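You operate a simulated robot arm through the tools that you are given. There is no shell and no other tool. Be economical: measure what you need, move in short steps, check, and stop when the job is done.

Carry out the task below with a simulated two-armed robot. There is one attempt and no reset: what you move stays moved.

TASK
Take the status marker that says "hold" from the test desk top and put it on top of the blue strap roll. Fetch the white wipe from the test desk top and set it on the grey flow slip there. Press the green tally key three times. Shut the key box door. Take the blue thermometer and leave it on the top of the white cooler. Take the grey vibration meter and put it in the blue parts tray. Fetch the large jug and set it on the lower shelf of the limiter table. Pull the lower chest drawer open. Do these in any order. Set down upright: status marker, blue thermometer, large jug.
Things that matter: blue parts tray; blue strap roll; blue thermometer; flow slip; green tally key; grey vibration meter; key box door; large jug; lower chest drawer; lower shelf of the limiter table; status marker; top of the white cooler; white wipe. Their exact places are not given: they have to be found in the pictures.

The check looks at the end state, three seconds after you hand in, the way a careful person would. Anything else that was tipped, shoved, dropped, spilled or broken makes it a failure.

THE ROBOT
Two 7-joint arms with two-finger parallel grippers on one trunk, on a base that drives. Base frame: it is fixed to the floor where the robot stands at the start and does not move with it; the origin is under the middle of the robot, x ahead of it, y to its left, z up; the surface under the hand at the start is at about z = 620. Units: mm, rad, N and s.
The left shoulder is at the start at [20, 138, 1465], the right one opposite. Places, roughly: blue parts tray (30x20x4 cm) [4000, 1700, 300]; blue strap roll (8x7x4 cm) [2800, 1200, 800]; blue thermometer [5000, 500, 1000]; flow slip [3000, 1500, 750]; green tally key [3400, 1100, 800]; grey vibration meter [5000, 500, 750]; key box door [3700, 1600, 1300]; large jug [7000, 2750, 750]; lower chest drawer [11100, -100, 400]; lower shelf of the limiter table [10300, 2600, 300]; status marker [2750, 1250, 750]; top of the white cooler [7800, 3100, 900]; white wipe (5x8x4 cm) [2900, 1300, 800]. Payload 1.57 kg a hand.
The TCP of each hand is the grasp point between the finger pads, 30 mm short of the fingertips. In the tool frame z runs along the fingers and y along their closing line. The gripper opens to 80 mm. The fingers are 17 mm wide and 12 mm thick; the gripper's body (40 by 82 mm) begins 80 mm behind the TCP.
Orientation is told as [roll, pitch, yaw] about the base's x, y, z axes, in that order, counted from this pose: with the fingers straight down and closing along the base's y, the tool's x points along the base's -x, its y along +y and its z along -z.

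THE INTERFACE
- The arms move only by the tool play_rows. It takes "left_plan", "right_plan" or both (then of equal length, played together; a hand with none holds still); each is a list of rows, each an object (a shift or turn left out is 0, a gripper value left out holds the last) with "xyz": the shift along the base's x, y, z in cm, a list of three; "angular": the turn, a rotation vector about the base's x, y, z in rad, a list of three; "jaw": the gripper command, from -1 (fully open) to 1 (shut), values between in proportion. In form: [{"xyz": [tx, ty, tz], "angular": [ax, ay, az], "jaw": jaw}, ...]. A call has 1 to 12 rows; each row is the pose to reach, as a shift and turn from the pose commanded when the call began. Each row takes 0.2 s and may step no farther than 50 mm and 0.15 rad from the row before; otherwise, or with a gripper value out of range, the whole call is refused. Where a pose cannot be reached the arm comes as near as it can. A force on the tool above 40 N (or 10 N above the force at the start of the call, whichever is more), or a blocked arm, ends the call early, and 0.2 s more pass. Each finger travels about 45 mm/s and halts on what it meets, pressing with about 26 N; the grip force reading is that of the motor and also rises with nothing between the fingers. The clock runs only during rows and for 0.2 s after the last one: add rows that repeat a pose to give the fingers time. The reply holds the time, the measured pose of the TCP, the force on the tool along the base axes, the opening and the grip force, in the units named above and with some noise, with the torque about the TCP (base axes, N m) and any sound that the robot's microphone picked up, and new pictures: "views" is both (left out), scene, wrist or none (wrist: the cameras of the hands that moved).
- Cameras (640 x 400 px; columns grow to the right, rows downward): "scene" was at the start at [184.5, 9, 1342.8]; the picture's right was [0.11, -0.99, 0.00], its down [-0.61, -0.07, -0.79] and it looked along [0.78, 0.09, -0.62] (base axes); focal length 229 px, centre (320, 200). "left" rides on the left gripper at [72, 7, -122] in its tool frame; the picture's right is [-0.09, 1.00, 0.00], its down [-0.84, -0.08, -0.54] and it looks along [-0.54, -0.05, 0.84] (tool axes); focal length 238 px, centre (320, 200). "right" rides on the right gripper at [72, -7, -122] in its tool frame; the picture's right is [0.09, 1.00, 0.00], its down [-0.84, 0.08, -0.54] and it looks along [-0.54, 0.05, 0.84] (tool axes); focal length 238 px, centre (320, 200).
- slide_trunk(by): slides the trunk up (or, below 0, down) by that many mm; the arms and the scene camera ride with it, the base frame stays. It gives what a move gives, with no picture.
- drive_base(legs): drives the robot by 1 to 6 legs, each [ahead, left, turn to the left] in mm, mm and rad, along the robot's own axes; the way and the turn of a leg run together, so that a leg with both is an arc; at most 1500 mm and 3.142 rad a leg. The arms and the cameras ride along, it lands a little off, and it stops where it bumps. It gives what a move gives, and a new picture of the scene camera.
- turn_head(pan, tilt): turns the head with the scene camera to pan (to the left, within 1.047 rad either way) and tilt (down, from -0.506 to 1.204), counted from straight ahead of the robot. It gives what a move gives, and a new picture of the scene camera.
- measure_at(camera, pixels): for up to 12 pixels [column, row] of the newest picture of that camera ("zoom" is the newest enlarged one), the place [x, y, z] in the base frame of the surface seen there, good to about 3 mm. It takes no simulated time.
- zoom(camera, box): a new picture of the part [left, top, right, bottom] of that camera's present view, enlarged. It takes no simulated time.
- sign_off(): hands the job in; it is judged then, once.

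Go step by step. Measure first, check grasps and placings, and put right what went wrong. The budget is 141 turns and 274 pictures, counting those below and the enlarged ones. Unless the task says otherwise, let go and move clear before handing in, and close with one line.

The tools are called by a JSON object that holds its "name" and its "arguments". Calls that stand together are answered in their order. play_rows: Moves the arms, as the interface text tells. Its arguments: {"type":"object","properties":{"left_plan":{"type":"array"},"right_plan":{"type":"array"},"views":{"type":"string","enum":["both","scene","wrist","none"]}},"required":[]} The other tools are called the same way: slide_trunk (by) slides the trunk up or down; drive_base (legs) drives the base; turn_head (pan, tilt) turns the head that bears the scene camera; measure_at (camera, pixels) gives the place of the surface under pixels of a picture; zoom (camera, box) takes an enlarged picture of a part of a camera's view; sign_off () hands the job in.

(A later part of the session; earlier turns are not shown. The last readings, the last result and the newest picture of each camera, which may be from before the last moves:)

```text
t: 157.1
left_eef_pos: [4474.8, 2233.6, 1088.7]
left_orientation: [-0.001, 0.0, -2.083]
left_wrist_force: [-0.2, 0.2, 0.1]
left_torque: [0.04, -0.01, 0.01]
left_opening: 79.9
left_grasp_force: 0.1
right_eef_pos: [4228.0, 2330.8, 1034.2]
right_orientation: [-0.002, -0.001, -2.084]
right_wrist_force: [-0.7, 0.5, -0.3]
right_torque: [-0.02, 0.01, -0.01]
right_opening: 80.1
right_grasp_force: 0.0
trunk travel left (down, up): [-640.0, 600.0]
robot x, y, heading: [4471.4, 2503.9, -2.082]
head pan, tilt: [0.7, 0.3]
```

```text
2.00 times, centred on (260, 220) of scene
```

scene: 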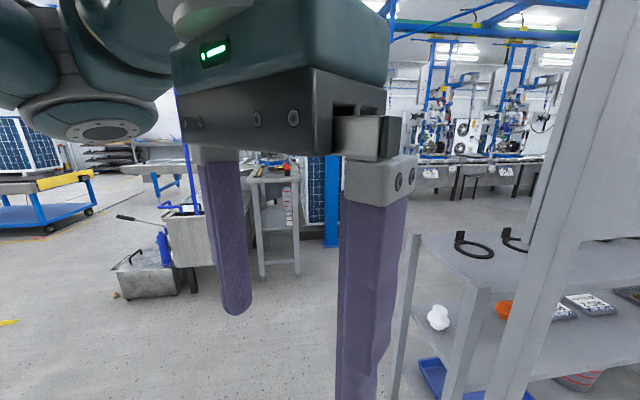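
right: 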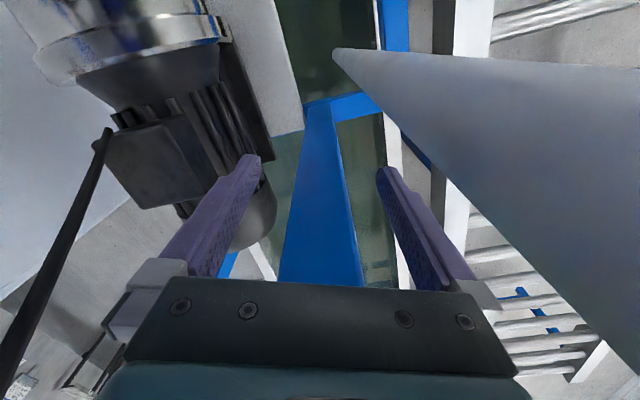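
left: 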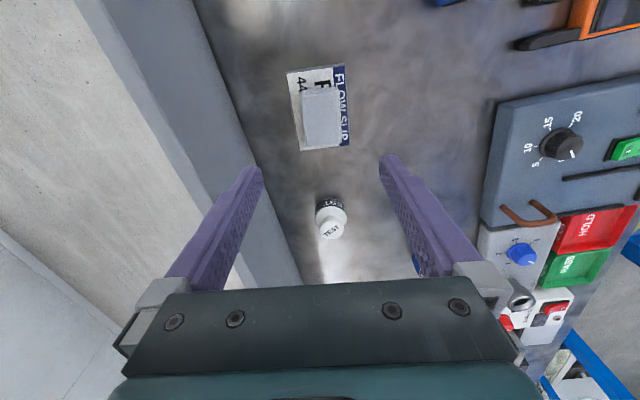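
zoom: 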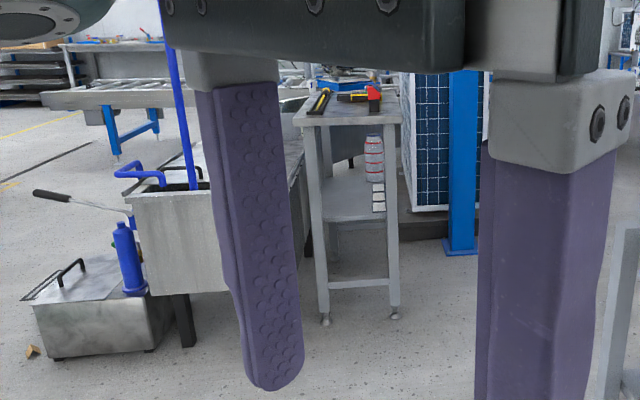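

The way between table and trolley is open at x≈4620. I drive through to y≈1080, then turn to look at the desk's far end and the KEYS box.

{"name": "drive_base", "arguments": {"legs": [[0, 0, 0.513], [0, 150, 0], [1420, 0, 0]]}}

{"name": "drive_base", "arguments": {"legs": [[0, 0, -1.57]]}}

{"name": "turn_head", "arguments": {"pan": 0.0, "tilt": 0.3}}

```text
t: 166.5
left_eef_pos: [4747.5, 882.8, 1089.1]
left_orientation: [-0.001, 0.001, -1.582]
left_wrist_force: [0.3, -0.2, -0.7]
left_torque: [-0.02, 0.04, 0.02]
left_opening: 79.9
left_grasp_force: 0.1
right_eef_pos: [4483.5, 849.9, 1033.6]
right_orientation: [-0.001, -0.001, -1.58]
right_wrist_force: [0.4, -1.0, 0.5]
right_torque: [0.04, 0.03, -0.04]
right_opening: 80.1
right_grasp_force: 0.0
trunk travel left (down, up): [-640.0, 600.0]
robot x, y, heading: [4614.9, 1114.8, -1.581]
head pan, tilt: [0.7, 0.3]
```

scene: 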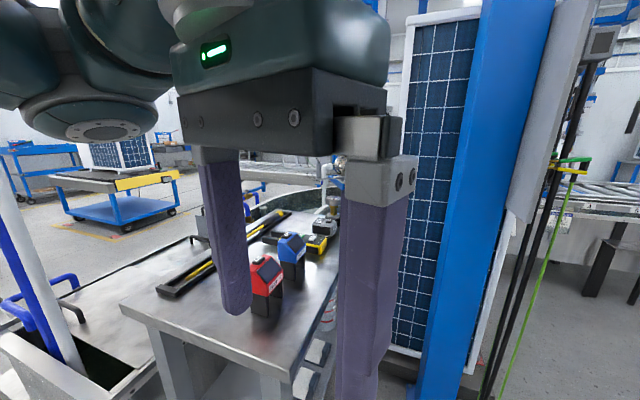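

```text
t: 170.7
left_eef_pos: [4379.0, 977.8, 1089.1]
left_orientation: [0.0, 0.002, -3.137]
left_wrist_force: [-0.2, -0.5, 0.1]
left_torque: [0.03, 0.01, -0.02]
left_opening: 80.1
left_grasp_force: 0.1
right_eef_pos: [4343.5, 1241.4, 1033.7]
right_orientation: [-0.001, 0.001, -3.136]
right_wrist_force: [0.3, 0.1, -0.4]
right_torque: [0.01, 0.01, 0.0]
right_opening: 79.9
right_grasp_force: 0.0
trunk travel left (down, up): [-640.0, 600.0]
robot x, y, heading: [4615.5, 1119.4, -3.136]
head pan, tilt: [0.7, 0.3]
```

scene: 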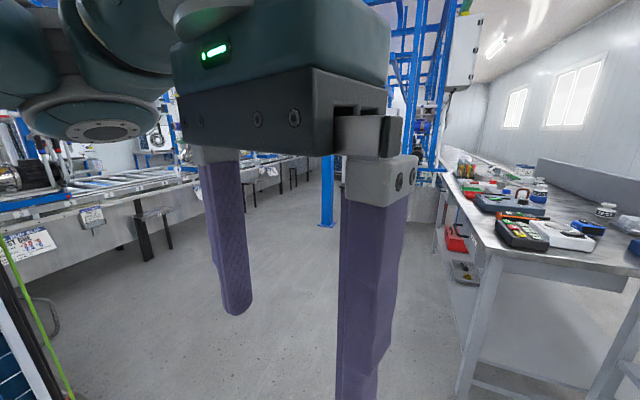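

```text
t: 171.8
left_eef_pos: [4379.9, 979.5, 1088.7]
left_orientation: [0.0, 0.0, -3.137]
left_wrist_force: [0.0, 0.2, 0.3]
left_torque: [-0.02, 0.02, -0.01]
left_opening: 80.2
left_grasp_force: 0.0
right_eef_pos: [4343.0, 1242.0, 1033.4]
right_orientation: [-0.003, 0.003, -3.136]
right_wrist_force: [-0.8, -0.9, 0.6]
right_torque: [-0.02, -0.02, 0.01]
right_opening: 80.0
right_grasp_force: 0.0
trunk travel left (down, up): [-640.0, 600.0]
robot x, y, heading: [4613.0, 1113.2, -3.14]
head pan, tilt: [0.0, 0.3]
```

scene: 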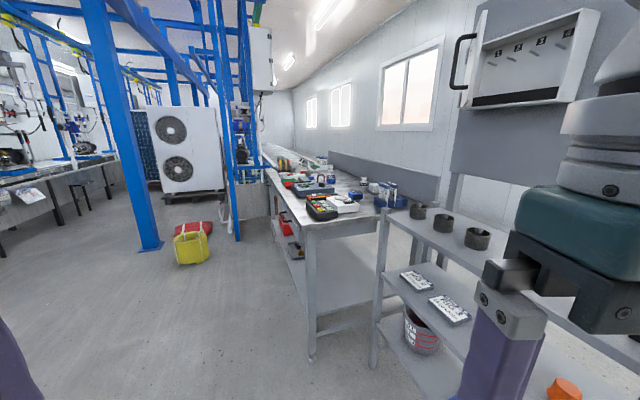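

The open KEYS box is at (520,55) and the tally unit at (322,207). I zoom on both.

{"name": "zoom", "arguments": {"camera": "scene", "box": [430, 0, 630, 125]}}

{"name": "measure_at", "arguments": {"camera": "zoom", "pixels": [[50, 250], [140, 30], [110, 330], [125, 200], [530, 50], [460, 320], [80, 190], [130, 120], [300, 150], [140, 340], [75, 110]]}}

{"name": "zoom", "arguments": {"camera": "scene", "box": [260, 160, 400, 248]}}

{"name": "measure_at", "arguments": {"camera": "zoom", "pixels": [[200, 200], [240, 190], [260, 215], [290, 240], [245, 225], [350, 270]]}}

```text
3.20 times, centred on (530, 62) of scene
```

zoom: 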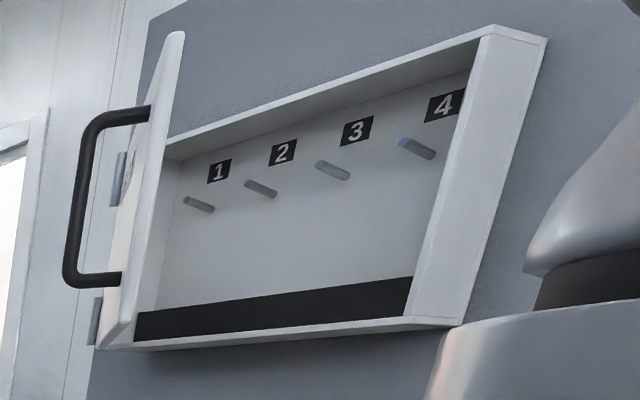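

```text
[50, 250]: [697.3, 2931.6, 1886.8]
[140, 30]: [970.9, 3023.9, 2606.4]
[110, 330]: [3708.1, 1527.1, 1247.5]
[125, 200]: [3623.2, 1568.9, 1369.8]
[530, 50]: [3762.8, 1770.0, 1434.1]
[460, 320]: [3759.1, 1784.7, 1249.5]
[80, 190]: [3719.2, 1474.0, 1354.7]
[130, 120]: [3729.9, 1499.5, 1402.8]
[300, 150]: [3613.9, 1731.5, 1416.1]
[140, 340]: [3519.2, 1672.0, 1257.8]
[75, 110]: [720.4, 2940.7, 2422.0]
```

```text
4.55 times, centred on (330, 204) of scene
```

zoom: 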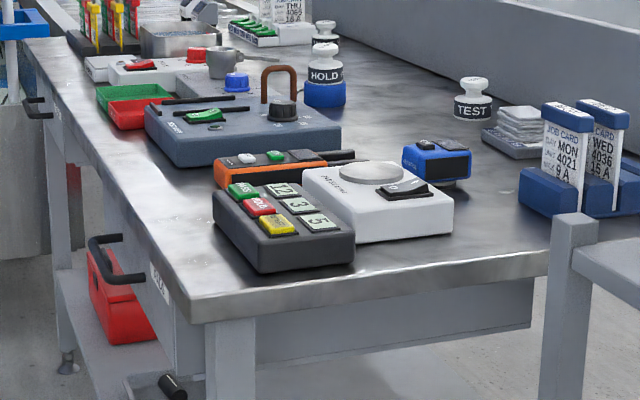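

```text
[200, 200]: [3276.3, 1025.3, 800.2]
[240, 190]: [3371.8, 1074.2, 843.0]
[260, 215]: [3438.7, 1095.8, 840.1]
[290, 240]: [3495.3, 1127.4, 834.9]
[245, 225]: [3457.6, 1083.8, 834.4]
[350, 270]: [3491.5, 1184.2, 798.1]
```

I measure the desk legs, floor obstacles and doorway of the route to the desk's front side.

{"name": "measure_at", "arguments": {"camera": "scene", "pixels": [[150, 248], [190, 262], [238, 238], [312, 360], [275, 215], [310, 225], [375, 365], [320, 300], [385, 222], [445, 395], [300, 238]]}}

{"name": "drive_base", "arguments": {"legs": [[0, 600, 0]]}}

```text
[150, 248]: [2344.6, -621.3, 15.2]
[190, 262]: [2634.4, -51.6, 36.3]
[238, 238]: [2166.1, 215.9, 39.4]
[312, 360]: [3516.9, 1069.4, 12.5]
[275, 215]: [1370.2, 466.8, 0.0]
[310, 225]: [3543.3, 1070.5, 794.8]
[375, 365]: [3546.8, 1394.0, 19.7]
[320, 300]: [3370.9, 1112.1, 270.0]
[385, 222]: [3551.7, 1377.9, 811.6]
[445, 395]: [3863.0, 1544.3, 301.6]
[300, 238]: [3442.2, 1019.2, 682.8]
```

```text
t: 174.8
left_eef_pos: [4372.2, 466.8, 1086.8]
left_orientation: [-0.015, -0.001, -3.137]
left_wrist_force: [0.2, 0.1, 0.0]
left_torque: [0.01, -0.02, 0.0]
left_opening: 80.1
left_grasp_force: 0.1
right_eef_pos: [4336.2, 732.7, 1035.8]
right_orientation: [-0.019, -0.004, -3.138]
right_wrist_force: [-0.1, -0.7, -0.3]
right_torque: [0.0, -0.04, -0.01]
right_opening: 80.1
right_grasp_force: 0.1
trunk travel left (down, up): [-640.0, 600.0]
robot x, y, heading: [4608.0, 590.4, -3.135]
head pan, tilt: [0.0, 0.3]
stopped in leg 1: the robot was blocked; the commanded pose is now the measured one
```

scene: 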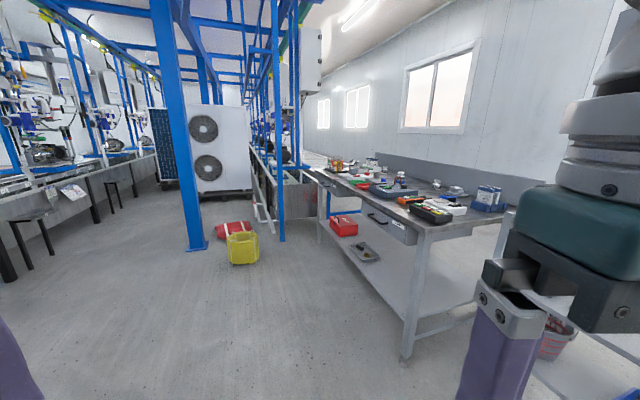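

The base (half-width ≈350) met the post plate. The desk edge is turned ~0.33 rad; I drive to its front, turn to face it and approach the tally unit.

{"name": "drive_base", "arguments": {"legs": [[0, -45, 0], [600, 0, 0], [680, 210, 0], [0, 0, -1.25]]}}

{"name": "turn_head", "arguments": {"pan": -0.3, "tilt": 0.6}}

```text
t: 176.7
left_eef_pos: [4256.4, 526.5, 1084.2]
left_orientation: [-0.017, -0.004, -3.128]
left_wrist_force: [0.3, 0.3, -0.1]
left_torque: [0.02, 0.01, 0.0]
left_opening: 79.8
left_grasp_force: 0.1
right_eef_pos: [4216.6, 791.2, 1034.9]
right_orientation: [-0.021, -0.006, -3.13]
right_wrist_force: [0.1, -0.3, -0.2]
right_torque: [-0.01, -0.03, 0.02]
right_opening: 80.0
right_grasp_force: 0.1
trunk travel left (down, up): [-640.0, 600.0]
robot x, y, heading: [4486.6, 651.6, -3.13]
head pan, tilt: [0.0, 0.3]
stopped in leg 2: the robot was blocked; the commanded pose is now the measured one
```

scene: 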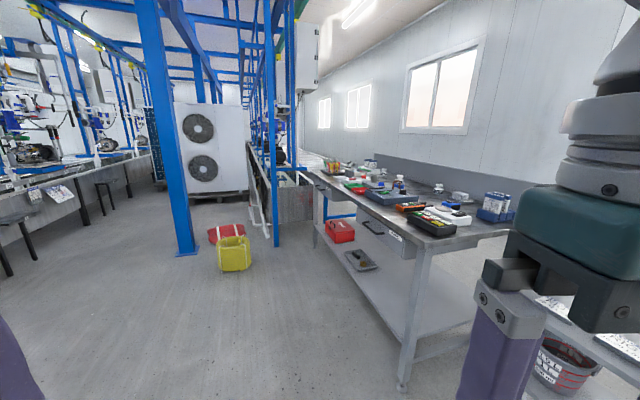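

```text
t: 177.5
left_eef_pos: [4255.7, 529.3, 1087.4]
left_orientation: [-0.025, -0.002, -3.13]
left_wrist_force: [0.2, 0.1, 0.1]
left_torque: [0.02, -0.01, -0.02]
left_opening: 79.9
left_grasp_force: 0.0
right_eef_pos: [4217.4, 792.7, 1037.8]
right_orientation: [-0.025, -0.002, -3.131]
right_wrist_force: [1.6, 0.0, 0.1]
right_torque: [0.01, 0.01, 0.0]
right_opening: 79.8
right_grasp_force: 0.0
trunk travel left (down, up): [-640.0, 600.0]
robot x, y, heading: [4486.3, 650.1, -3.131]
head pan, tilt: [-0.3, 0.6]
```

scene: 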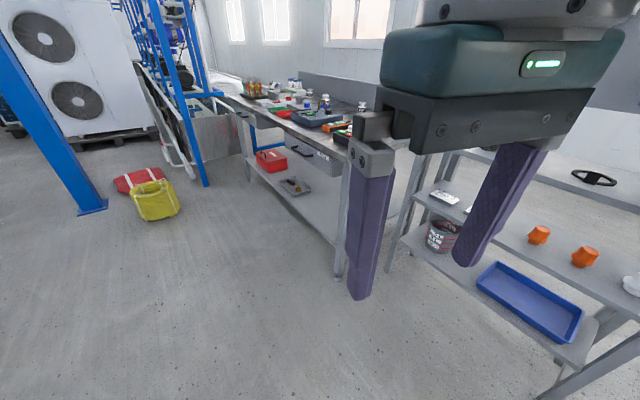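

Still tilted 0.025, as if the base's left side is on something low. I look down left.

{"name": "turn_head", "arguments": {"pan": 1.047, "tilt": 0.9}}

{"name": "measure_at", "arguments": {"camera": "scene", "pixels": [[100, 200], [200, 150], [300, 100], [100, 350], [200, 300], [300, 250], [400, 200], [50, 100], [150, 250], [30, 250]]}}

```text
t: 179.0
left_eef_pos: [4255.8, 529.5, 1087.4]
left_orientation: [-0.025, -0.002, -3.129]
left_wrist_force: [-0.3, -0.2, 0.4]
left_torque: [0.02, 0.01, 0.02]
left_opening: 80.1
left_grasp_force: 0.0
right_eef_pos: [4216.4, 794.0, 1038.3]
right_orientation: [-0.026, -0.002, -3.132]
right_wrist_force: [0.8, -0.4, 0.4]
right_torque: [-0.01, 0.0, 0.02]
right_opening: 80.2
right_grasp_force: 0.0
trunk travel left (down, up): [-640.0, 600.0]
robot x, y, heading: [4490.6, 650.0, -3.131]
head pan, tilt: [1.047, 0.901]
```

scene: 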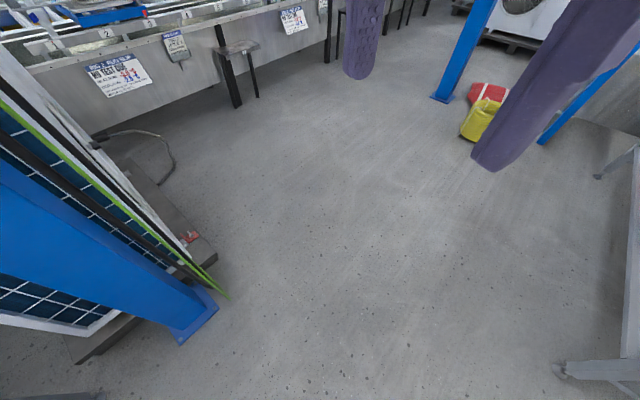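

```text
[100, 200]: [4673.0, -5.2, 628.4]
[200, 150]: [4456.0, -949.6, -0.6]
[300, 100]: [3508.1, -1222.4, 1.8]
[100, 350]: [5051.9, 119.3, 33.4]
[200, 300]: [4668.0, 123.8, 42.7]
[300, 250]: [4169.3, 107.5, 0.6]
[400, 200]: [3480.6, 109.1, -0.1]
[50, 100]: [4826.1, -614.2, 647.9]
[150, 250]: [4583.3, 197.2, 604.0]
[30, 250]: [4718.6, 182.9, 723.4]
```

The post plate at [4650,170] catches the base. I move further right (+y) first, then ahead.

{"name": "drive_base", "arguments": {"legs": [[0, -200, 0]]}}

```text
t: 180.6
left_eef_pos: [4257.2, 706.1, 1089.3]
left_orientation: [0.0, 0.001, -3.125]
left_wrist_force: [0.4, -0.3, 0.9]
left_torque: [0.01, 0.0, 0.02]
left_opening: 80.0
left_grasp_force: 0.0
right_eef_pos: [4215.6, 971.0, 1034.0]
right_orientation: [-0.003, 0.0, -3.127]
right_wrist_force: [-0.3, 0.5, -1.0]
right_torque: [0.01, 0.02, -0.01]
right_opening: 80.3
right_grasp_force: 0.0
trunk travel left (down, up): [-640.0, 600.0]
robot x, y, heading: [4487.3, 851.5, -3.124]
head pan, tilt: [1.047, 0.901]
```

scene: 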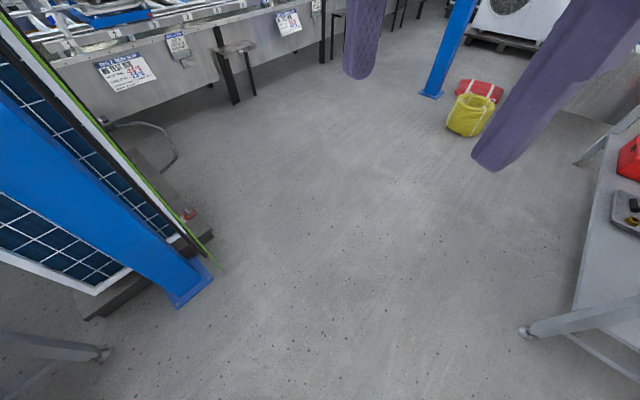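

Tilt is gone. On to the desk front.

{"name": "drive_base", "arguments": {"legs": [[450, 0, 0], [620, 330, 0], [0, 0, -1.26]]}}

{"name": "turn_head", "arguments": {"pan": 0.0, "tilt": 0.7}}

```text
t: 189.8
left_eef_pos: [3214.5, 675.1, 1089.3]
left_orientation: [0.001, 0.0, 1.923]
left_wrist_force: [0.3, 0.0, 0.0]
left_torque: [-0.03, 0.03, -0.03]
left_opening: 80.1
left_grasp_force: 0.1
right_eef_pos: [3451.0, 800.1, 1033.3]
right_orientation: [-0.003, -0.001, 1.924]
right_wrist_force: [0.2, -0.5, -0.6]
right_torque: [-0.02, -0.01, 0.0]
right_opening: 80.0
right_grasp_force: 0.1
trunk travel left (down, up): [-640.0, 600.0]
robot x, y, heading: [3424.6, 505.5, 1.922]
head pan, tilt: [1.047, 0.901]
```

scene: 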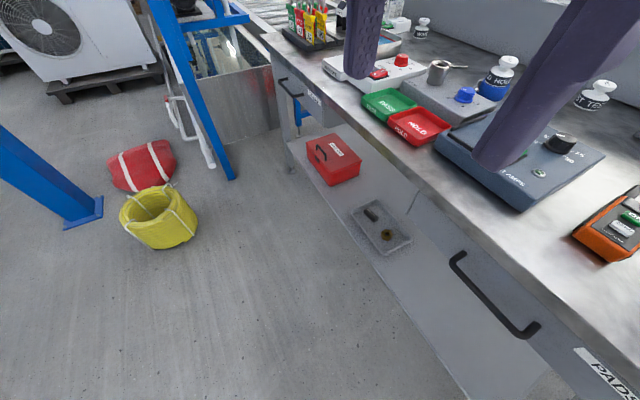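

```text
t: 191.1
left_eef_pos: [3215.5, 674.7, 1089.4]
left_orientation: [0.0, 0.0, 1.923]
left_wrist_force: [-0.5, -0.7, 0.3]
left_torque: [0.01, 0.0, -0.02]
left_opening: 79.8
left_grasp_force: 0.0
right_eef_pos: [3451.0, 798.7, 1034.8]
right_orientation: [-0.001, -0.001, 1.923]
right_wrist_force: [-0.5, -0.6, 0.9]
right_torque: [-0.02, -0.02, 0.03]
right_opening: 80.1
right_grasp_force: 0.0
trunk travel left (down, up): [-640.0, 600.0]
robot x, y, heading: [3429.9, 498.7, 1.922]
head pan, tilt: [0.0, 0.7]
```

scene: 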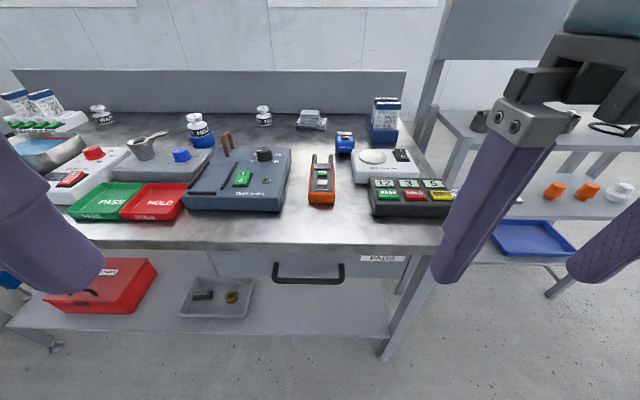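

Ideal view: green PASS tally key at (387,195). I measure it and move ahead 130 mm.

{"name": "zoom", "arguments": {"camera": "scene", "box": [350, 140, 470, 230]}}

{"name": "measure_at", "arguments": {"camera": "zoom", "pixels": [[205, 295], [165, 295], [245, 295], [205, 280], [205, 310], [350, 295], [200, 340]]}}

{"name": "drive_base", "arguments": {"legs": [[130, 0, 0]]}}

```text
4.44 times, centred on (410, 185) of scene
```

zoom: 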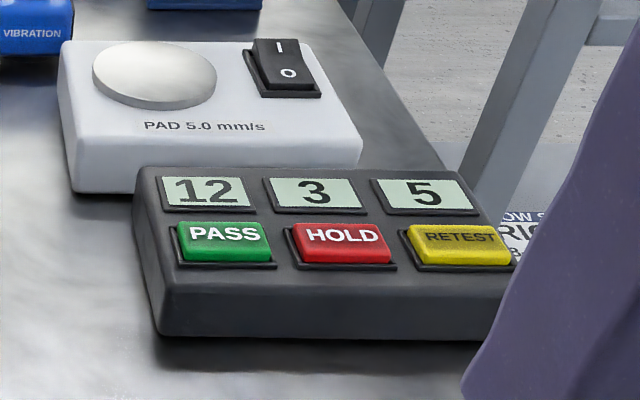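

```text
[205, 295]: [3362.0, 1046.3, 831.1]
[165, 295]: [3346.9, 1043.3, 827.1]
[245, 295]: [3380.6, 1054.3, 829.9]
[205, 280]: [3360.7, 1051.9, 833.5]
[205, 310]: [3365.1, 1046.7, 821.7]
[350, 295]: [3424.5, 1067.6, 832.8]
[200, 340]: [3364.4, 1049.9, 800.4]
```

```text
t: 192.4
left_eef_pos: [3170.7, 796.8, 1088.5]
left_orientation: [0.0, 0.003, 1.925]
left_wrist_force: [0.4, -0.4, 0.8]
left_torque: [0.0, 0.04, 0.01]
left_opening: 79.9
left_grasp_force: 0.0
right_eef_pos: [3404.9, 920.8, 1032.9]
right_orientation: [-0.004, 0.0, 1.923]
right_wrist_force: [-0.8, 0.0, -0.1]
right_torque: [0.01, 0.0, -0.02]
right_opening: 79.9
right_grasp_force: 0.0
trunk travel left (down, up): [-640.0, 600.0]
robot x, y, heading: [3385.1, 625.0, 1.924]
head pan, tilt: [0.0, 0.7]
```

scene: 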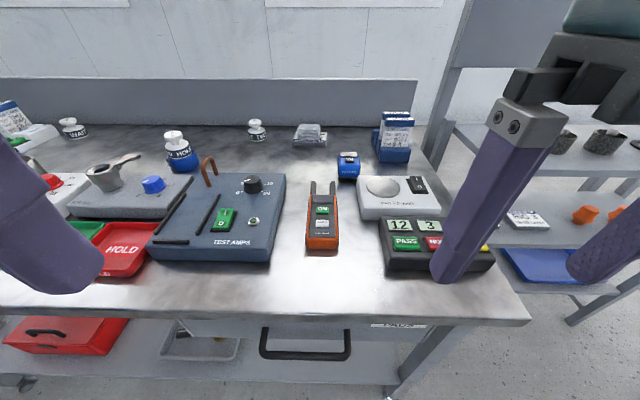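

I measure the key in the new picture, around (405,243).

{"name": "zoom", "arguments": {"camera": "scene", "box": [370, 200, 450, 260]}}

```text
6.67 times, centred on (410, 230) of scene
```

zoom: 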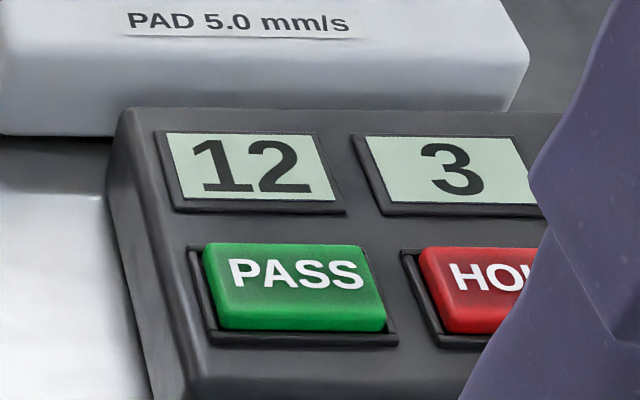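

{"name": "measure_at", "arguments": {"camera": "zoom", "pixels": [[295, 275], [215, 275], [370, 275], [295, 250], [295, 300], [460, 280], [120, 280]]}}

```text
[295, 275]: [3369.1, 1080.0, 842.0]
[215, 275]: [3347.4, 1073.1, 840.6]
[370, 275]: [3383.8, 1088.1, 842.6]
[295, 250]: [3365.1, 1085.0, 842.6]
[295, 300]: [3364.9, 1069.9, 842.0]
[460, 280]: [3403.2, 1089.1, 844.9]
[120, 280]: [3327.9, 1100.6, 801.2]
```

Key centre [3366,1079,842]. I close the right gripper and bring it above the key.

{"name": "play_rows", "arguments": {"right_plan": [{"xyz": [-1, 4, 0], "jaw": 1}, {"xyz": [-2, 8, -1], "jaw": 1}, {"xyz": [-3, 12, -3], "jaw": 1}, {"xyz": [-3.9, 15.8, -5], "jaw": 1}, {"xyz": [-3.9, 15.8, -9], "jaw": 1}, {"xyz": [-3.9, 15.8, -13], "jaw": 1}, {"xyz": [-3.9, 15.8, -14.3], "jaw": 1}, {"xyz": [-3.9, 15.8, -14.3], "jaw": 1}], "views": "both"}}

```text
t: 194.2
left_eef_pos: [3170.5, 795.7, 1089.4]
left_orientation: [0.0, 0.003, 1.924]
left_wrist_force: [0.4, -1.0, 0.4]
left_torque: [0.06, 0.0, 0.0]
left_opening: 79.8
left_grasp_force: 0.1
right_eef_pos: [3366.4, 1080.0, 890.1]
right_orientation: [-0.002, 0.001, 1.923]
right_wrist_force: [-0.2, -0.6, 0.3]
right_torque: [0.01, -0.02, 0.0]
right_opening: 0.1
right_grasp_force: 21.3
trunk travel left (down, up): [-640.0, 600.0]
robot x, y, heading: [3379.9, 625.6, 1.922]
head pan, tilt: [0.0, 0.7]
```

scene: 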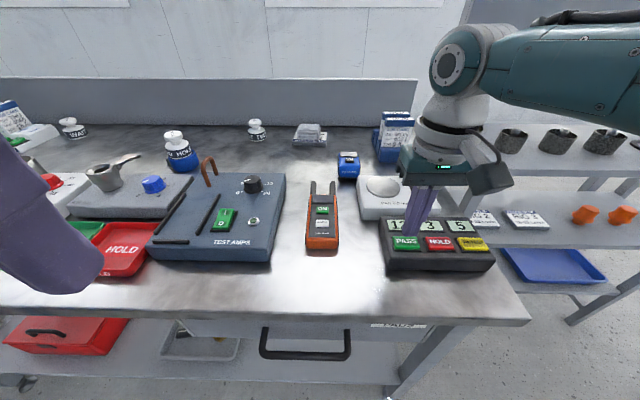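
right: 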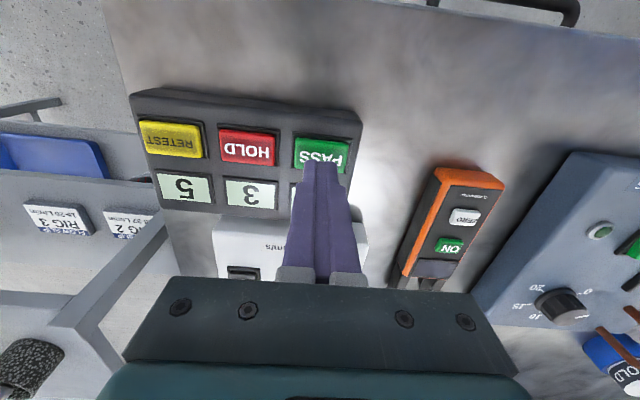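

Tips are ~18 mm above the key. One trial press, then check the counter.

{"name": "play_rows", "arguments": {"right_plan": [{"xyz": [0, 0, -1.2]}, {"xyz": [0, 0, -1.8]}, {"xyz": [0, 0, -2.2]}, {"xyz": [0, 0, -1.4]}, {"xyz": [0, 0, 0]}, {"xyz": [0, 0, 0]}], "views": "none"}}

{"name": "zoom", "arguments": {"camera": "scene", "box": [370, 200, 510, 280]}}

```text
t: 195.6
left_eef_pos: [3171.4, 796.4, 1089.3]
left_orientation: [0.001, 0.002, 1.924]
left_wrist_force: [-0.4, 0.1, 0.1]
left_torque: [0.0, 0.0, -0.01]
left_opening: 80.2
left_grasp_force: 0.0
right_eef_pos: [3365.9, 1080.0, 888.8]
right_orientation: [-0.002, -0.001, 1.925]
right_wrist_force: [-0.1, -0.5, 0.2]
right_torque: [0.0, 0.01, -0.02]
right_opening: 0.1
right_grasp_force: 21.4
trunk travel left (down, up): [-640.0, 600.0]
robot x, y, heading: [3378.9, 624.6, 1.923]
head pan, tilt: [0.0, 0.7]
heard: click
```

```text
4.57 times, centred on (440, 240) of scene
```

zoom: 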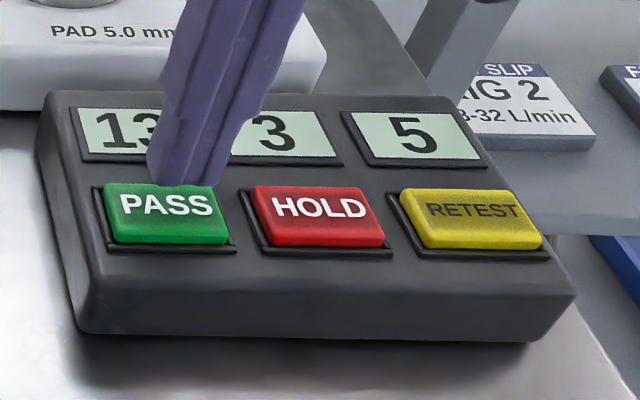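

Counter now reads 13 with one click heard. Two more presses, separately checked.

{"name": "play_rows", "arguments": {"right_plan": [{"xyz": [0, 0, -1.2]}, {"xyz": [0, 0, -1.8]}, {"xyz": [0, 0, -2.2]}, {"xyz": [0, 0, -1.4]}, {"xyz": [0, 0, 0]}, {"xyz": [0, 0, 0]}], "views": "none"}}

{"name": "play_rows", "arguments": {"right_plan": [{"xyz": [0, 0, -1.2]}, {"xyz": [0, 0, -1.8]}, {"xyz": [0, 0, -2.2]}, {"xyz": [0, 0, -1.4]}, {"xyz": [0, 0, 0]}, {"xyz": [0.3, -2, 4]}, {"xyz": [1, -5, 8]}, {"xyz": [2, -9, 10]}, {"xyz": [3, -13, 12]}], "views": "scene"}}

{"name": "zoom", "arguments": {"camera": "scene", "box": [370, 200, 510, 280]}}

```text
t: 197.0
left_eef_pos: [3170.5, 796.5, 1090.5]
left_orientation: [-0.001, 0.001, 1.925]
left_wrist_force: [0.3, 0.0, 0.0]
left_torque: [-0.01, 0.0, 0.04]
left_opening: 80.1
left_grasp_force: 0.1
right_eef_pos: [3364.6, 1077.9, 890.8]
right_orientation: [-0.002, 0.0, 1.924]
right_wrist_force: [0.4, -0.8, -0.3]
right_torque: [0.02, 0.0, 0.0]
right_opening: 0.4
right_grasp_force: 21.2
trunk travel left (down, up): [-640.0, 600.0]
robot x, y, heading: [3380.9, 625.7, 1.92]
head pan, tilt: [0.0, 0.7]
heard: click
```

```text
refused: row 7 steps farther than a row can; nothing moved
```

```text
4.57 times, centred on (440, 240) of scene
```

zoom: 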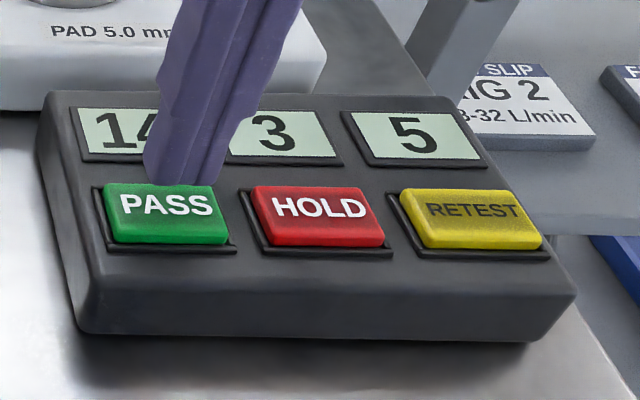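

The counter reads 14; the last call was refused, so one press remains, then retreat.

{"name": "play_rows", "arguments": {"right_plan": [{"xyz": [0, 0, -1.2]}, {"xyz": [0, 0, -1.8]}, {"xyz": [0, 0, -2.2]}, {"xyz": [0, 0, -1.4]}, {"xyz": [0, 0, 0]}, {"xyz": [0, 0, 4]}, {"xyz": [0.5, -2, 8]}, {"xyz": [1, -5, 11]}, {"xyz": [2, -9, 13]}, {"xyz": [3, -13, 14]}], "views": "scene"}}

{"name": "zoom", "arguments": {"camera": "scene", "box": [370, 200, 510, 280]}}

```text
t: 199.2
left_eef_pos: [3170.5, 796.3, 1090.6]
left_orientation: [0.001, 0.001, 1.924]
left_wrist_force: [0.0, 0.4, -0.2]
left_torque: [0.0, 0.0, -0.02]
left_opening: 80.0
left_grasp_force: 0.0
right_eef_pos: [3395.1, 948.1, 1030.0]
right_orientation: [-0.004, 0.0, 1.924]
right_wrist_force: [-0.4, 0.2, -0.1]
right_torque: [0.01, 0.02, 0.02]
right_opening: 0.4
right_grasp_force: 21.2
trunk travel left (down, up): [-640.0, 600.0]
robot x, y, heading: [3377.9, 625.3, 1.922]
head pan, tilt: [0.0, 0.7]
heard: click
```

scene: 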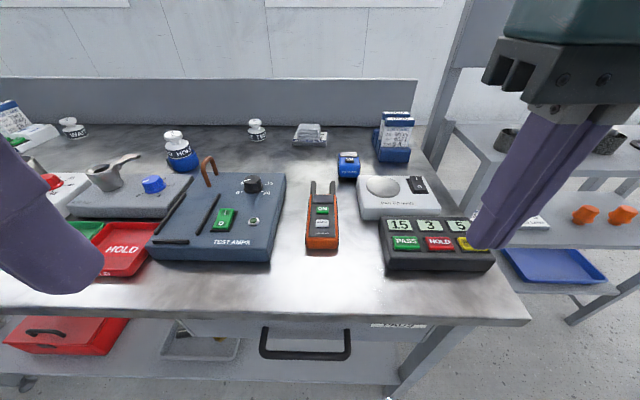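

```text
4.57 times, centred on (440, 240) of scene
```

zoom: 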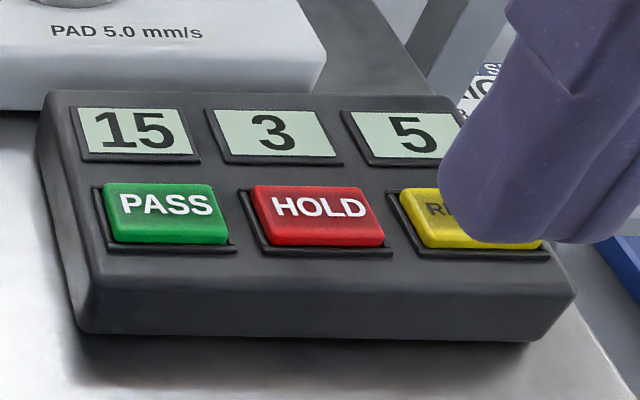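

Counter reads 15: done. Next the key-box door: it is hinged at about [3519,1672], free edge at [3735,1490], and needs pushing toward +y. I raise the trunk and move right, then face it.

{"name": "slide_trunk", "arguments": {"by": 180}}

{"name": "drive_base", "arguments": {"legs": [[-60, 0, 0], [0, -560, 0], [0, 0, -0.49]]}}

{"name": "turn_head", "arguments": {"pan": 0.2, "tilt": 0.1}}

```text
t: 201.2
left_eef_pos: [3172.2, 796.8, 1268.8]
left_orientation: [0.0, 0.002, 1.926]
left_wrist_force: [0.3, 0.2, 0.6]
left_torque: [0.04, -0.01, 0.0]
left_opening: 80.2
left_grasp_force: 0.2
right_eef_pos: [3395.4, 949.1, 1209.9]
right_orientation: [-0.002, -0.001, 1.924]
right_wrist_force: [-0.3, 0.1, 0.2]
right_torque: [-0.01, 0.0, -0.01]
right_opening: 0.0
right_grasp_force: 21.9
trunk travel left (down, up): [-820.0, 420.0]
robot x, y, heading: [3380.8, 623.1, 1.92]
head pan, tilt: [0.0, 0.7]
```

```text
t: 206.4
left_eef_pos: [3825.3, 1013.2, 1269.8]
left_orientation: [-0.001, 0.0, 1.442]
left_wrist_force: [0.0, -0.8, 0.2]
left_torque: [-0.06, 0.0, 0.01]
left_opening: 80.0
left_grasp_force: 0.1
right_eef_pos: [4095.1, 1044.6, 1210.6]
right_orientation: [-0.001, 0.001, 1.44]
right_wrist_force: [-0.3, -0.6, 0.0]
right_torque: [0.02, 0.02, 0.0]
right_opening: 0.1
right_grasp_force: 21.2
trunk travel left (down, up): [-820.0, 420.0]
robot x, y, heading: [3932.0, 765.3, 1.439]
head pan, tilt: [0.0, 0.7]
```

scene: 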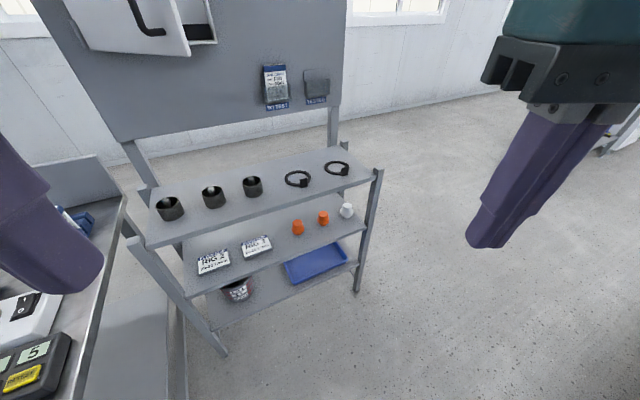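

```text
t: 207.4
left_eef_pos: [3826.0, 1012.6, 1269.2]
left_orientation: [0.0, -0.002, 1.442]
left_wrist_force: [0.0, 0.2, -0.4]
left_torque: [0.01, 0.02, -0.01]
left_opening: 80.0
left_grasp_force: 0.1
right_eef_pos: [4094.0, 1045.5, 1209.9]
right_orientation: [-0.001, 0.0, 1.441]
right_wrist_force: [0.3, 0.5, -0.5]
right_torque: [0.03, 0.0, -0.03]
right_opening: 0.1
right_grasp_force: 21.1
trunk travel left (down, up): [-820.0, 420.0]
robot x, y, heading: [3930.4, 765.4, 1.439]
head pan, tilt: [0.201, 0.099]
```

scene: 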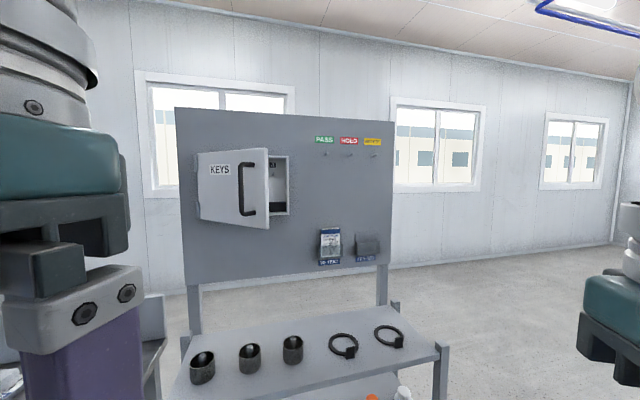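

Clear view of the door at (235,190). I zoom and measure it.

{"name": "zoom", "arguments": {"camera": "scene", "box": [180, 135, 310, 240]}}

{"name": "measure_at", "arguments": {"camera": "scene", "pixels": [[200, 160], [201, 216], [266, 150], [266, 226], [230, 190], [220, 205], [253, 190], [256, 163], [250, 212], [286, 160], [286, 212], [215, 160]]}}

```text
3.81 times, centred on (245, 188) of scene
```

zoom: 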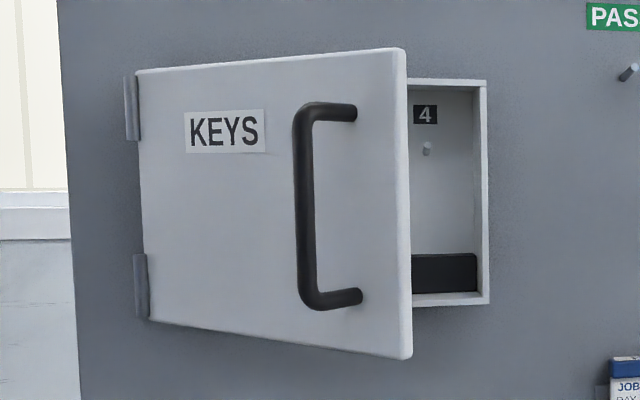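

```text
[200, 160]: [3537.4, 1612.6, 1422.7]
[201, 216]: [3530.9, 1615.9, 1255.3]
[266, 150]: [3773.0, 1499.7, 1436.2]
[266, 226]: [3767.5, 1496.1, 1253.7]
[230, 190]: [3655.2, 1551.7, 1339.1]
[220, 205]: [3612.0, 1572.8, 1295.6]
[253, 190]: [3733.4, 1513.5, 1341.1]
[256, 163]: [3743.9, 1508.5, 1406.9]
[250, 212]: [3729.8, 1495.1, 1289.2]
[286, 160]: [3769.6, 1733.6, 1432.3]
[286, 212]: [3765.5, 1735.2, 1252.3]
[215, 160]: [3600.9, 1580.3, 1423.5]
```

Door outer face runs from [3534,1614] to [3770,1498]; a straight +y push near x 3660 will shut it. I tilt the left hand to point forward, gripper closed.

{"name": "play_rows", "arguments": {"left_plan": [{"xyz": [-1.6, 2, 0.6], "angular": [0.141, -0.0185, 0], "jaw": 1}, {"xyz": [-3.2, 4, 1.2], "angular": [0.282, -0.037, 0], "jaw": 1}, {"xyz": [-4.8, 6, 1.8], "angular": [0.423, -0.0555, 0], "jaw": 1}, {"xyz": [-6.4, 8, 2.4], "angular": [0.564, -0.074, 0], "jaw": 1}, {"xyz": [-8, 10, 3], "angular": [0.705, -0.0925, 0], "jaw": 1}, {"xyz": [-9.6, 12, 3.6], "angular": [0.846, -0.111, 0], "jaw": 1}, {"xyz": [-11.2, 14, 4.2], "angular": [0.987, -0.1295, 0], "jaw": 1}, {"xyz": [-12.8, 16, 4.8], "angular": [1.128, -0.148, 0], "jaw": 1}, {"xyz": [-14.4, 18, 5.4], "angular": [1.269, -0.1665, 0], "jaw": 1}, {"xyz": [-16, 20, 6], "angular": [1.41, -0.185, 0], "jaw": 1}, {"xyz": [-17.6, 22, 6.6], "angular": [1.55, -0.203, 0], "jaw": 1}, {"xyz": [-18.6, 23.7, 7.1], "angular": [1.557, -0.204, 0], "jaw": 1}], "views": "scene"}}

```text
t: 210.0
left_eef_pos: [3640.6, 1248.3, 1340.4]
left_orientation: [-0.705, -1.569, 2.146]
left_wrist_force: [-1.1, 0.6, 0.5]
left_torque: [0.01, -0.02, 0.02]
left_opening: 0.1
left_grasp_force: 21.4
left hand out of reach, approached as far as the arm can: row 3, 4, 5, 6, 7, 8
right_eef_pos: [4094.9, 1044.6, 1210.3]
right_orientation: [-0.003, 0.001, 1.438]
right_wrist_force: [1.0, -0.1, -0.6]
right_torque: [0.0, 0.0, -0.01]
right_opening: 0.0
right_grasp_force: 21.1
trunk travel left (down, up): [-820.0, 420.0]
robot x, y, heading: [3933.4, 762.4, 1.44]
head pan, tilt: [0.201, 0.099]
```

scene: 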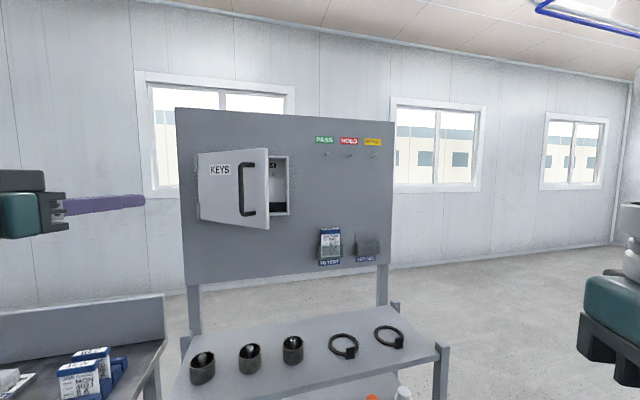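

The left hand points forward at z 1340. Drive ahead 230.

{"name": "drive_base", "arguments": {"legs": [[230, 0, 0]]}}

```text
t: 211.8
left_eef_pos: [3672.7, 1480.7, 1340.5]
left_orientation: [-0.569, -1.568, 2.01]
left_wrist_force: [-0.5, 0.9, 0.4]
left_torque: [0.04, 0.04, 0.04]
left_opening: 0.0
left_grasp_force: 21.0
right_eef_pos: [4125.3, 1276.9, 1209.8]
right_orientation: [-0.002, 0.003, 1.442]
right_wrist_force: [-1.0, 0.7, 0.1]
right_torque: [-0.02, 0.0, -0.02]
right_opening: 0.0
right_grasp_force: 21.4
trunk travel left (down, up): [-820.0, 420.0]
robot x, y, heading: [3960.8, 997.2, 1.442]
head pan, tilt: [0.201, 0.099]
```

scene: 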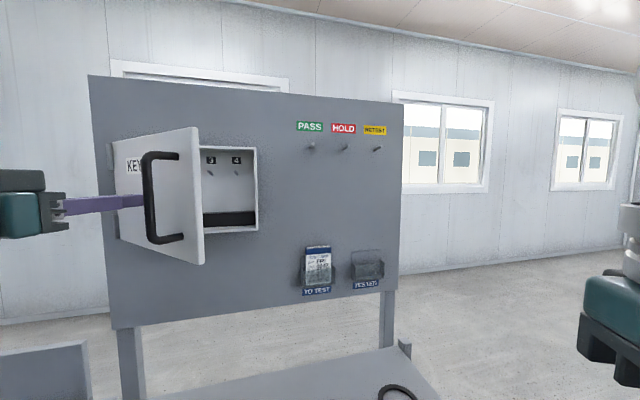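

Fingertip sits before the door, left of the handle. Push along +y.

{"name": "play_rows", "arguments": {"left_plan": [{"xyz": [-0.5, 2.5, 0]}, {"xyz": [-0.5, 5, 0]}, {"xyz": [-0.5, 7.5, 0]}, {"xyz": [-0.5, 10, 0]}, {"xyz": [-0.7, 12, 0]}, {"xyz": [-1, 14, 0]}, {"xyz": [-1.2, 16, 0]}, {"xyz": [-1.4, 17.5, 0]}], "views": "scene"}}

```text
t: 213.4
left_eef_pos: [3660.2, 1635.2, 1342.4]
left_orientation: [0.812, -1.571, 0.625]
left_wrist_force: [1.5, -18.4, 0.0]
left_torque: [-0.01, -0.01, 0.03]
left_opening: 0.2
left_grasp_force: 21.0
right_eef_pos: [4123.9, 1275.4, 1210.4]
right_orientation: [-0.003, 0.001, 1.443]
right_wrist_force: [0.3, -0.1, -0.2]
right_torque: [-0.02, 0.03, 0.01]
right_opening: 0.2
right_grasp_force: 21.4
trunk travel left (down, up): [-820.0, 420.0]
robot x, y, heading: [3962.5, 995.9, 1.445]
head pan, tilt: [0.201, 0.099]
stopped in row 8 (left hand): the force on the tool passed its limit at 77 N (the readings are from after the stop); the commanded pose is now the measured one
```

scene: 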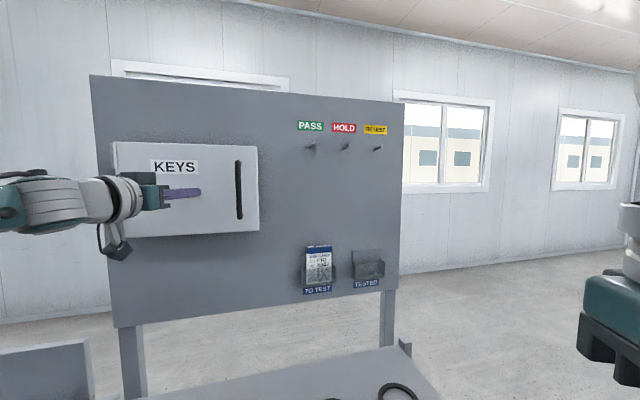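

The door is shut against the box. I withdraw the hand and check.

{"name": "play_rows", "arguments": {"left_plan": [{"xyz": [0, -4, 0]}, {"xyz": [0.5, -8, 0]}, {"xyz": [1, -12, 0]}, {"xyz": [1, -16, 0]}], "views": "none"}}

{"name": "drive_base", "arguments": {"legs": [[-240, 0, 0]]}}

{"name": "zoom", "arguments": {"camera": "scene", "box": [180, 120, 320, 230]}}

```text
t: 214.4
left_eef_pos: [3669.8, 1475.8, 1344.2]
left_orientation: [2.759, -1.568, -1.322]
left_wrist_force: [1.2, 0.2, 0.0]
left_torque: [-0.05, -0.01, 0.0]
left_opening: 0.3
left_grasp_force: 21.6
right_eef_pos: [4125.4, 1277.1, 1209.9]
right_orientation: [-0.001, -0.001, 1.442]
right_wrist_force: [-0.3, -0.2, -0.4]
right_torque: [-0.01, 0.02, 0.04]
right_opening: 0.0
right_grasp_force: 21.4
trunk travel left (down, up): [-820.0, 420.0]
robot x, y, heading: [3961.6, 996.3, 1.44]
head pan, tilt: [0.201, 0.099]
```

```text
t: 216.2
left_eef_pos: [3638.7, 1237.2, 1344.7]
left_orientation: [2.994, -1.568, -1.559]
left_wrist_force: [0.8, -0.6, -0.3]
left_torque: [-0.03, -0.04, -0.02]
left_opening: 0.0
left_grasp_force: 21.7
right_eef_pos: [4093.0, 1038.7, 1209.7]
right_orientation: [-0.003, 0.0, 1.443]
right_wrist_force: [0.2, 0.7, -0.1]
right_torque: [0.02, -0.01, 0.02]
right_opening: 0.0
right_grasp_force: 21.4
trunk travel left (down, up): [-820.0, 420.0]
robot x, y, heading: [3936.4, 761.7, 1.441]
head pan, tilt: [0.201, 0.099]
```

scene: 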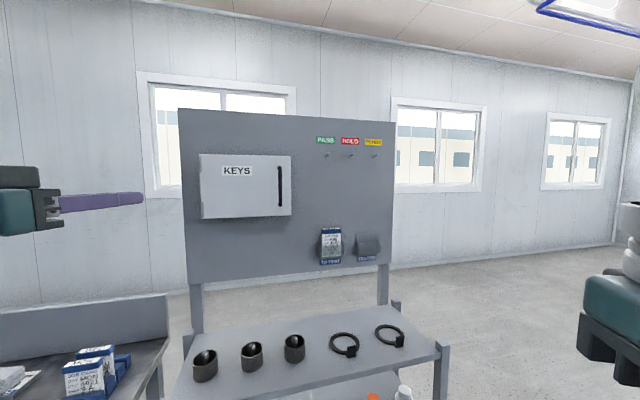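

```text
3.64 times, centred on (250, 175) of scene
```

zoom: 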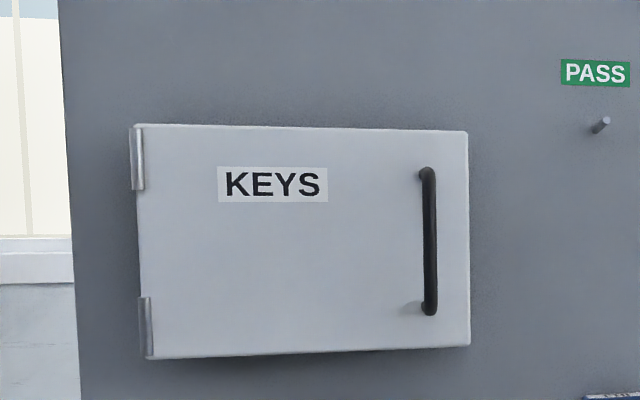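

Door is shut. Now I look at the tray on the low shelf and restore the left hand to pointing down.

{"name": "play_rows", "arguments": {"left_plan": [{"xyz": [1.6, -2, -0.6], "angular": [-0.141, 0.0185, 0]}, {"xyz": [3.2, -4, -1.2], "angular": [-0.282, 0.037, 0]}, {"xyz": [4.8, -6, -1.8], "angular": [-0.423, 0.0555, 0]}, {"xyz": [6.4, -8, -2.4], "angular": [-0.564, 0.074, 0]}, {"xyz": [8, -10, -3], "angular": [-0.705, 0.0925, 0]}, {"xyz": [9.6, -12, -3.6], "angular": [-0.846, 0.111, 0]}, {"xyz": [11.2, -14, -4.2], "angular": [-0.987, 0.1295, 0]}, {"xyz": [12.8, -16, -4.8], "angular": [-1.128, 0.148, 0]}, {"xyz": [14.4, -18, -5.4], "angular": [-1.269, 0.1665, 0]}, {"xyz": [16, -20, -6], "angular": [-1.41, 0.185, 0]}, {"xyz": [17.6, -22, -6.6], "angular": [-1.55, 0.203, 0]}, {"xyz": [18.6, -23, -7.1], "angular": [-1.557, 0.204, 0], "jaw": -1}], "right_plan": [{}, {}, {}, {}, {}, {}, {}, {}, {}, {}, {"jaw": -1}, {"jaw": -1}], "views": "none"}}

{"name": "turn_head", "arguments": {"pan": 0.0, "tilt": 0.75}}

{"name": "measure_at", "arguments": {"camera": "scene", "pixels": [[320, 200]]}}

```text
t: 218.8
left_eef_pos: [3828.3, 1008.6, 1274.1]
left_orientation: [-0.006, -0.006, 1.439]
left_wrist_force: [0.1, -0.8, -0.3]
left_torque: [0.02, 0.04, -0.01]
left_opening: 31.8
left_grasp_force: 0.0
left hand out of reach, approached as far as the arm can: row 4, 5, 6, 7
right_eef_pos: [4093.5, 1038.9, 1210.0]
right_orientation: [-0.002, 0.0, 1.444]
right_wrist_force: [-0.7, -0.5, -0.2]
right_torque: [0.04, -0.01, 0.03]
right_opening: 49.9
right_grasp_force: 0.1
trunk travel left (down, up): [-820.0, 420.0]
robot x, y, heading: [3934.7, 757.9, 1.445]
head pan, tilt: [0.201, 0.099]
```

```text
t: 219.8
left_eef_pos: [3826.3, 1007.2, 1273.6]
left_orientation: [-0.003, -0.004, 1.438]
left_wrist_force: [-0.5, 0.3, -0.6]
left_torque: [0.0, -0.01, -0.02]
left_opening: 80.0
left_grasp_force: 0.1
right_eef_pos: [4093.3, 1038.0, 1210.1]
right_orientation: [-0.001, 0.0, 1.444]
right_wrist_force: [0.7, 0.5, -0.4]
right_torque: [0.01, -0.01, -0.01]
right_opening: 79.9
right_grasp_force: 0.0
trunk travel left (down, up): [-820.0, 420.0]
robot x, y, heading: [3932.4, 758.7, 1.442]
head pan, tilt: [0.0, 0.75]
```

scene: 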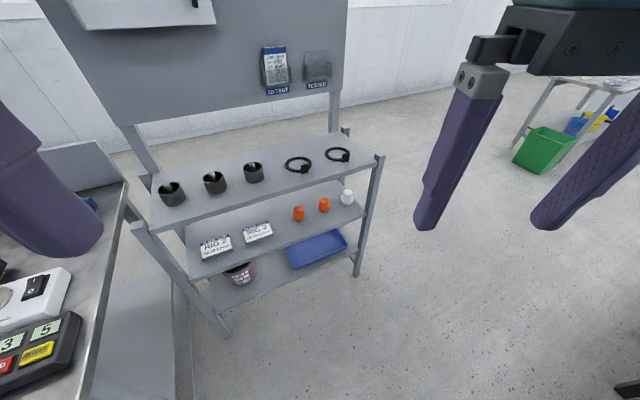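

```text
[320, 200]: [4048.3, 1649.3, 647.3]
```

{"name": "measure_at", "arguments": {"camera": "scene", "pixels": [[294, 268], [347, 246], [288, 250], [335, 231], [316, 258], [225, 335], [357, 275], [140, 232], [378, 160], [193, 278], [360, 220], [215, 310]]}}

{"name": "zoom", "arguments": {"camera": "scene", "box": [250, 180, 400, 290]}}

```text
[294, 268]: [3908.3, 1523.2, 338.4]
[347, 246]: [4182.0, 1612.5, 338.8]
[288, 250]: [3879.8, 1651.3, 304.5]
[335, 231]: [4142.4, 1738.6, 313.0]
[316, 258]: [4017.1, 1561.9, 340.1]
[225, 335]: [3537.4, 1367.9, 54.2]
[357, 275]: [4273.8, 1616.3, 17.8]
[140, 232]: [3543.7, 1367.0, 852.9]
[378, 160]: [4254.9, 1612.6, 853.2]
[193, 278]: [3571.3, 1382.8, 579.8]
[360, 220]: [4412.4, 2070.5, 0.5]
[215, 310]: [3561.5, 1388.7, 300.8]
```

```text
3.64 times, centred on (325, 235) of scene
```

zoom: 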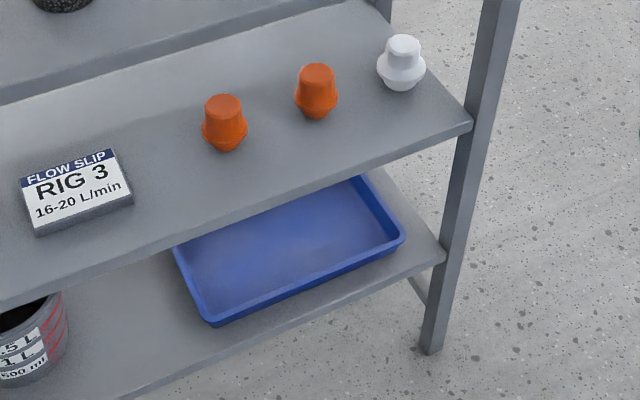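

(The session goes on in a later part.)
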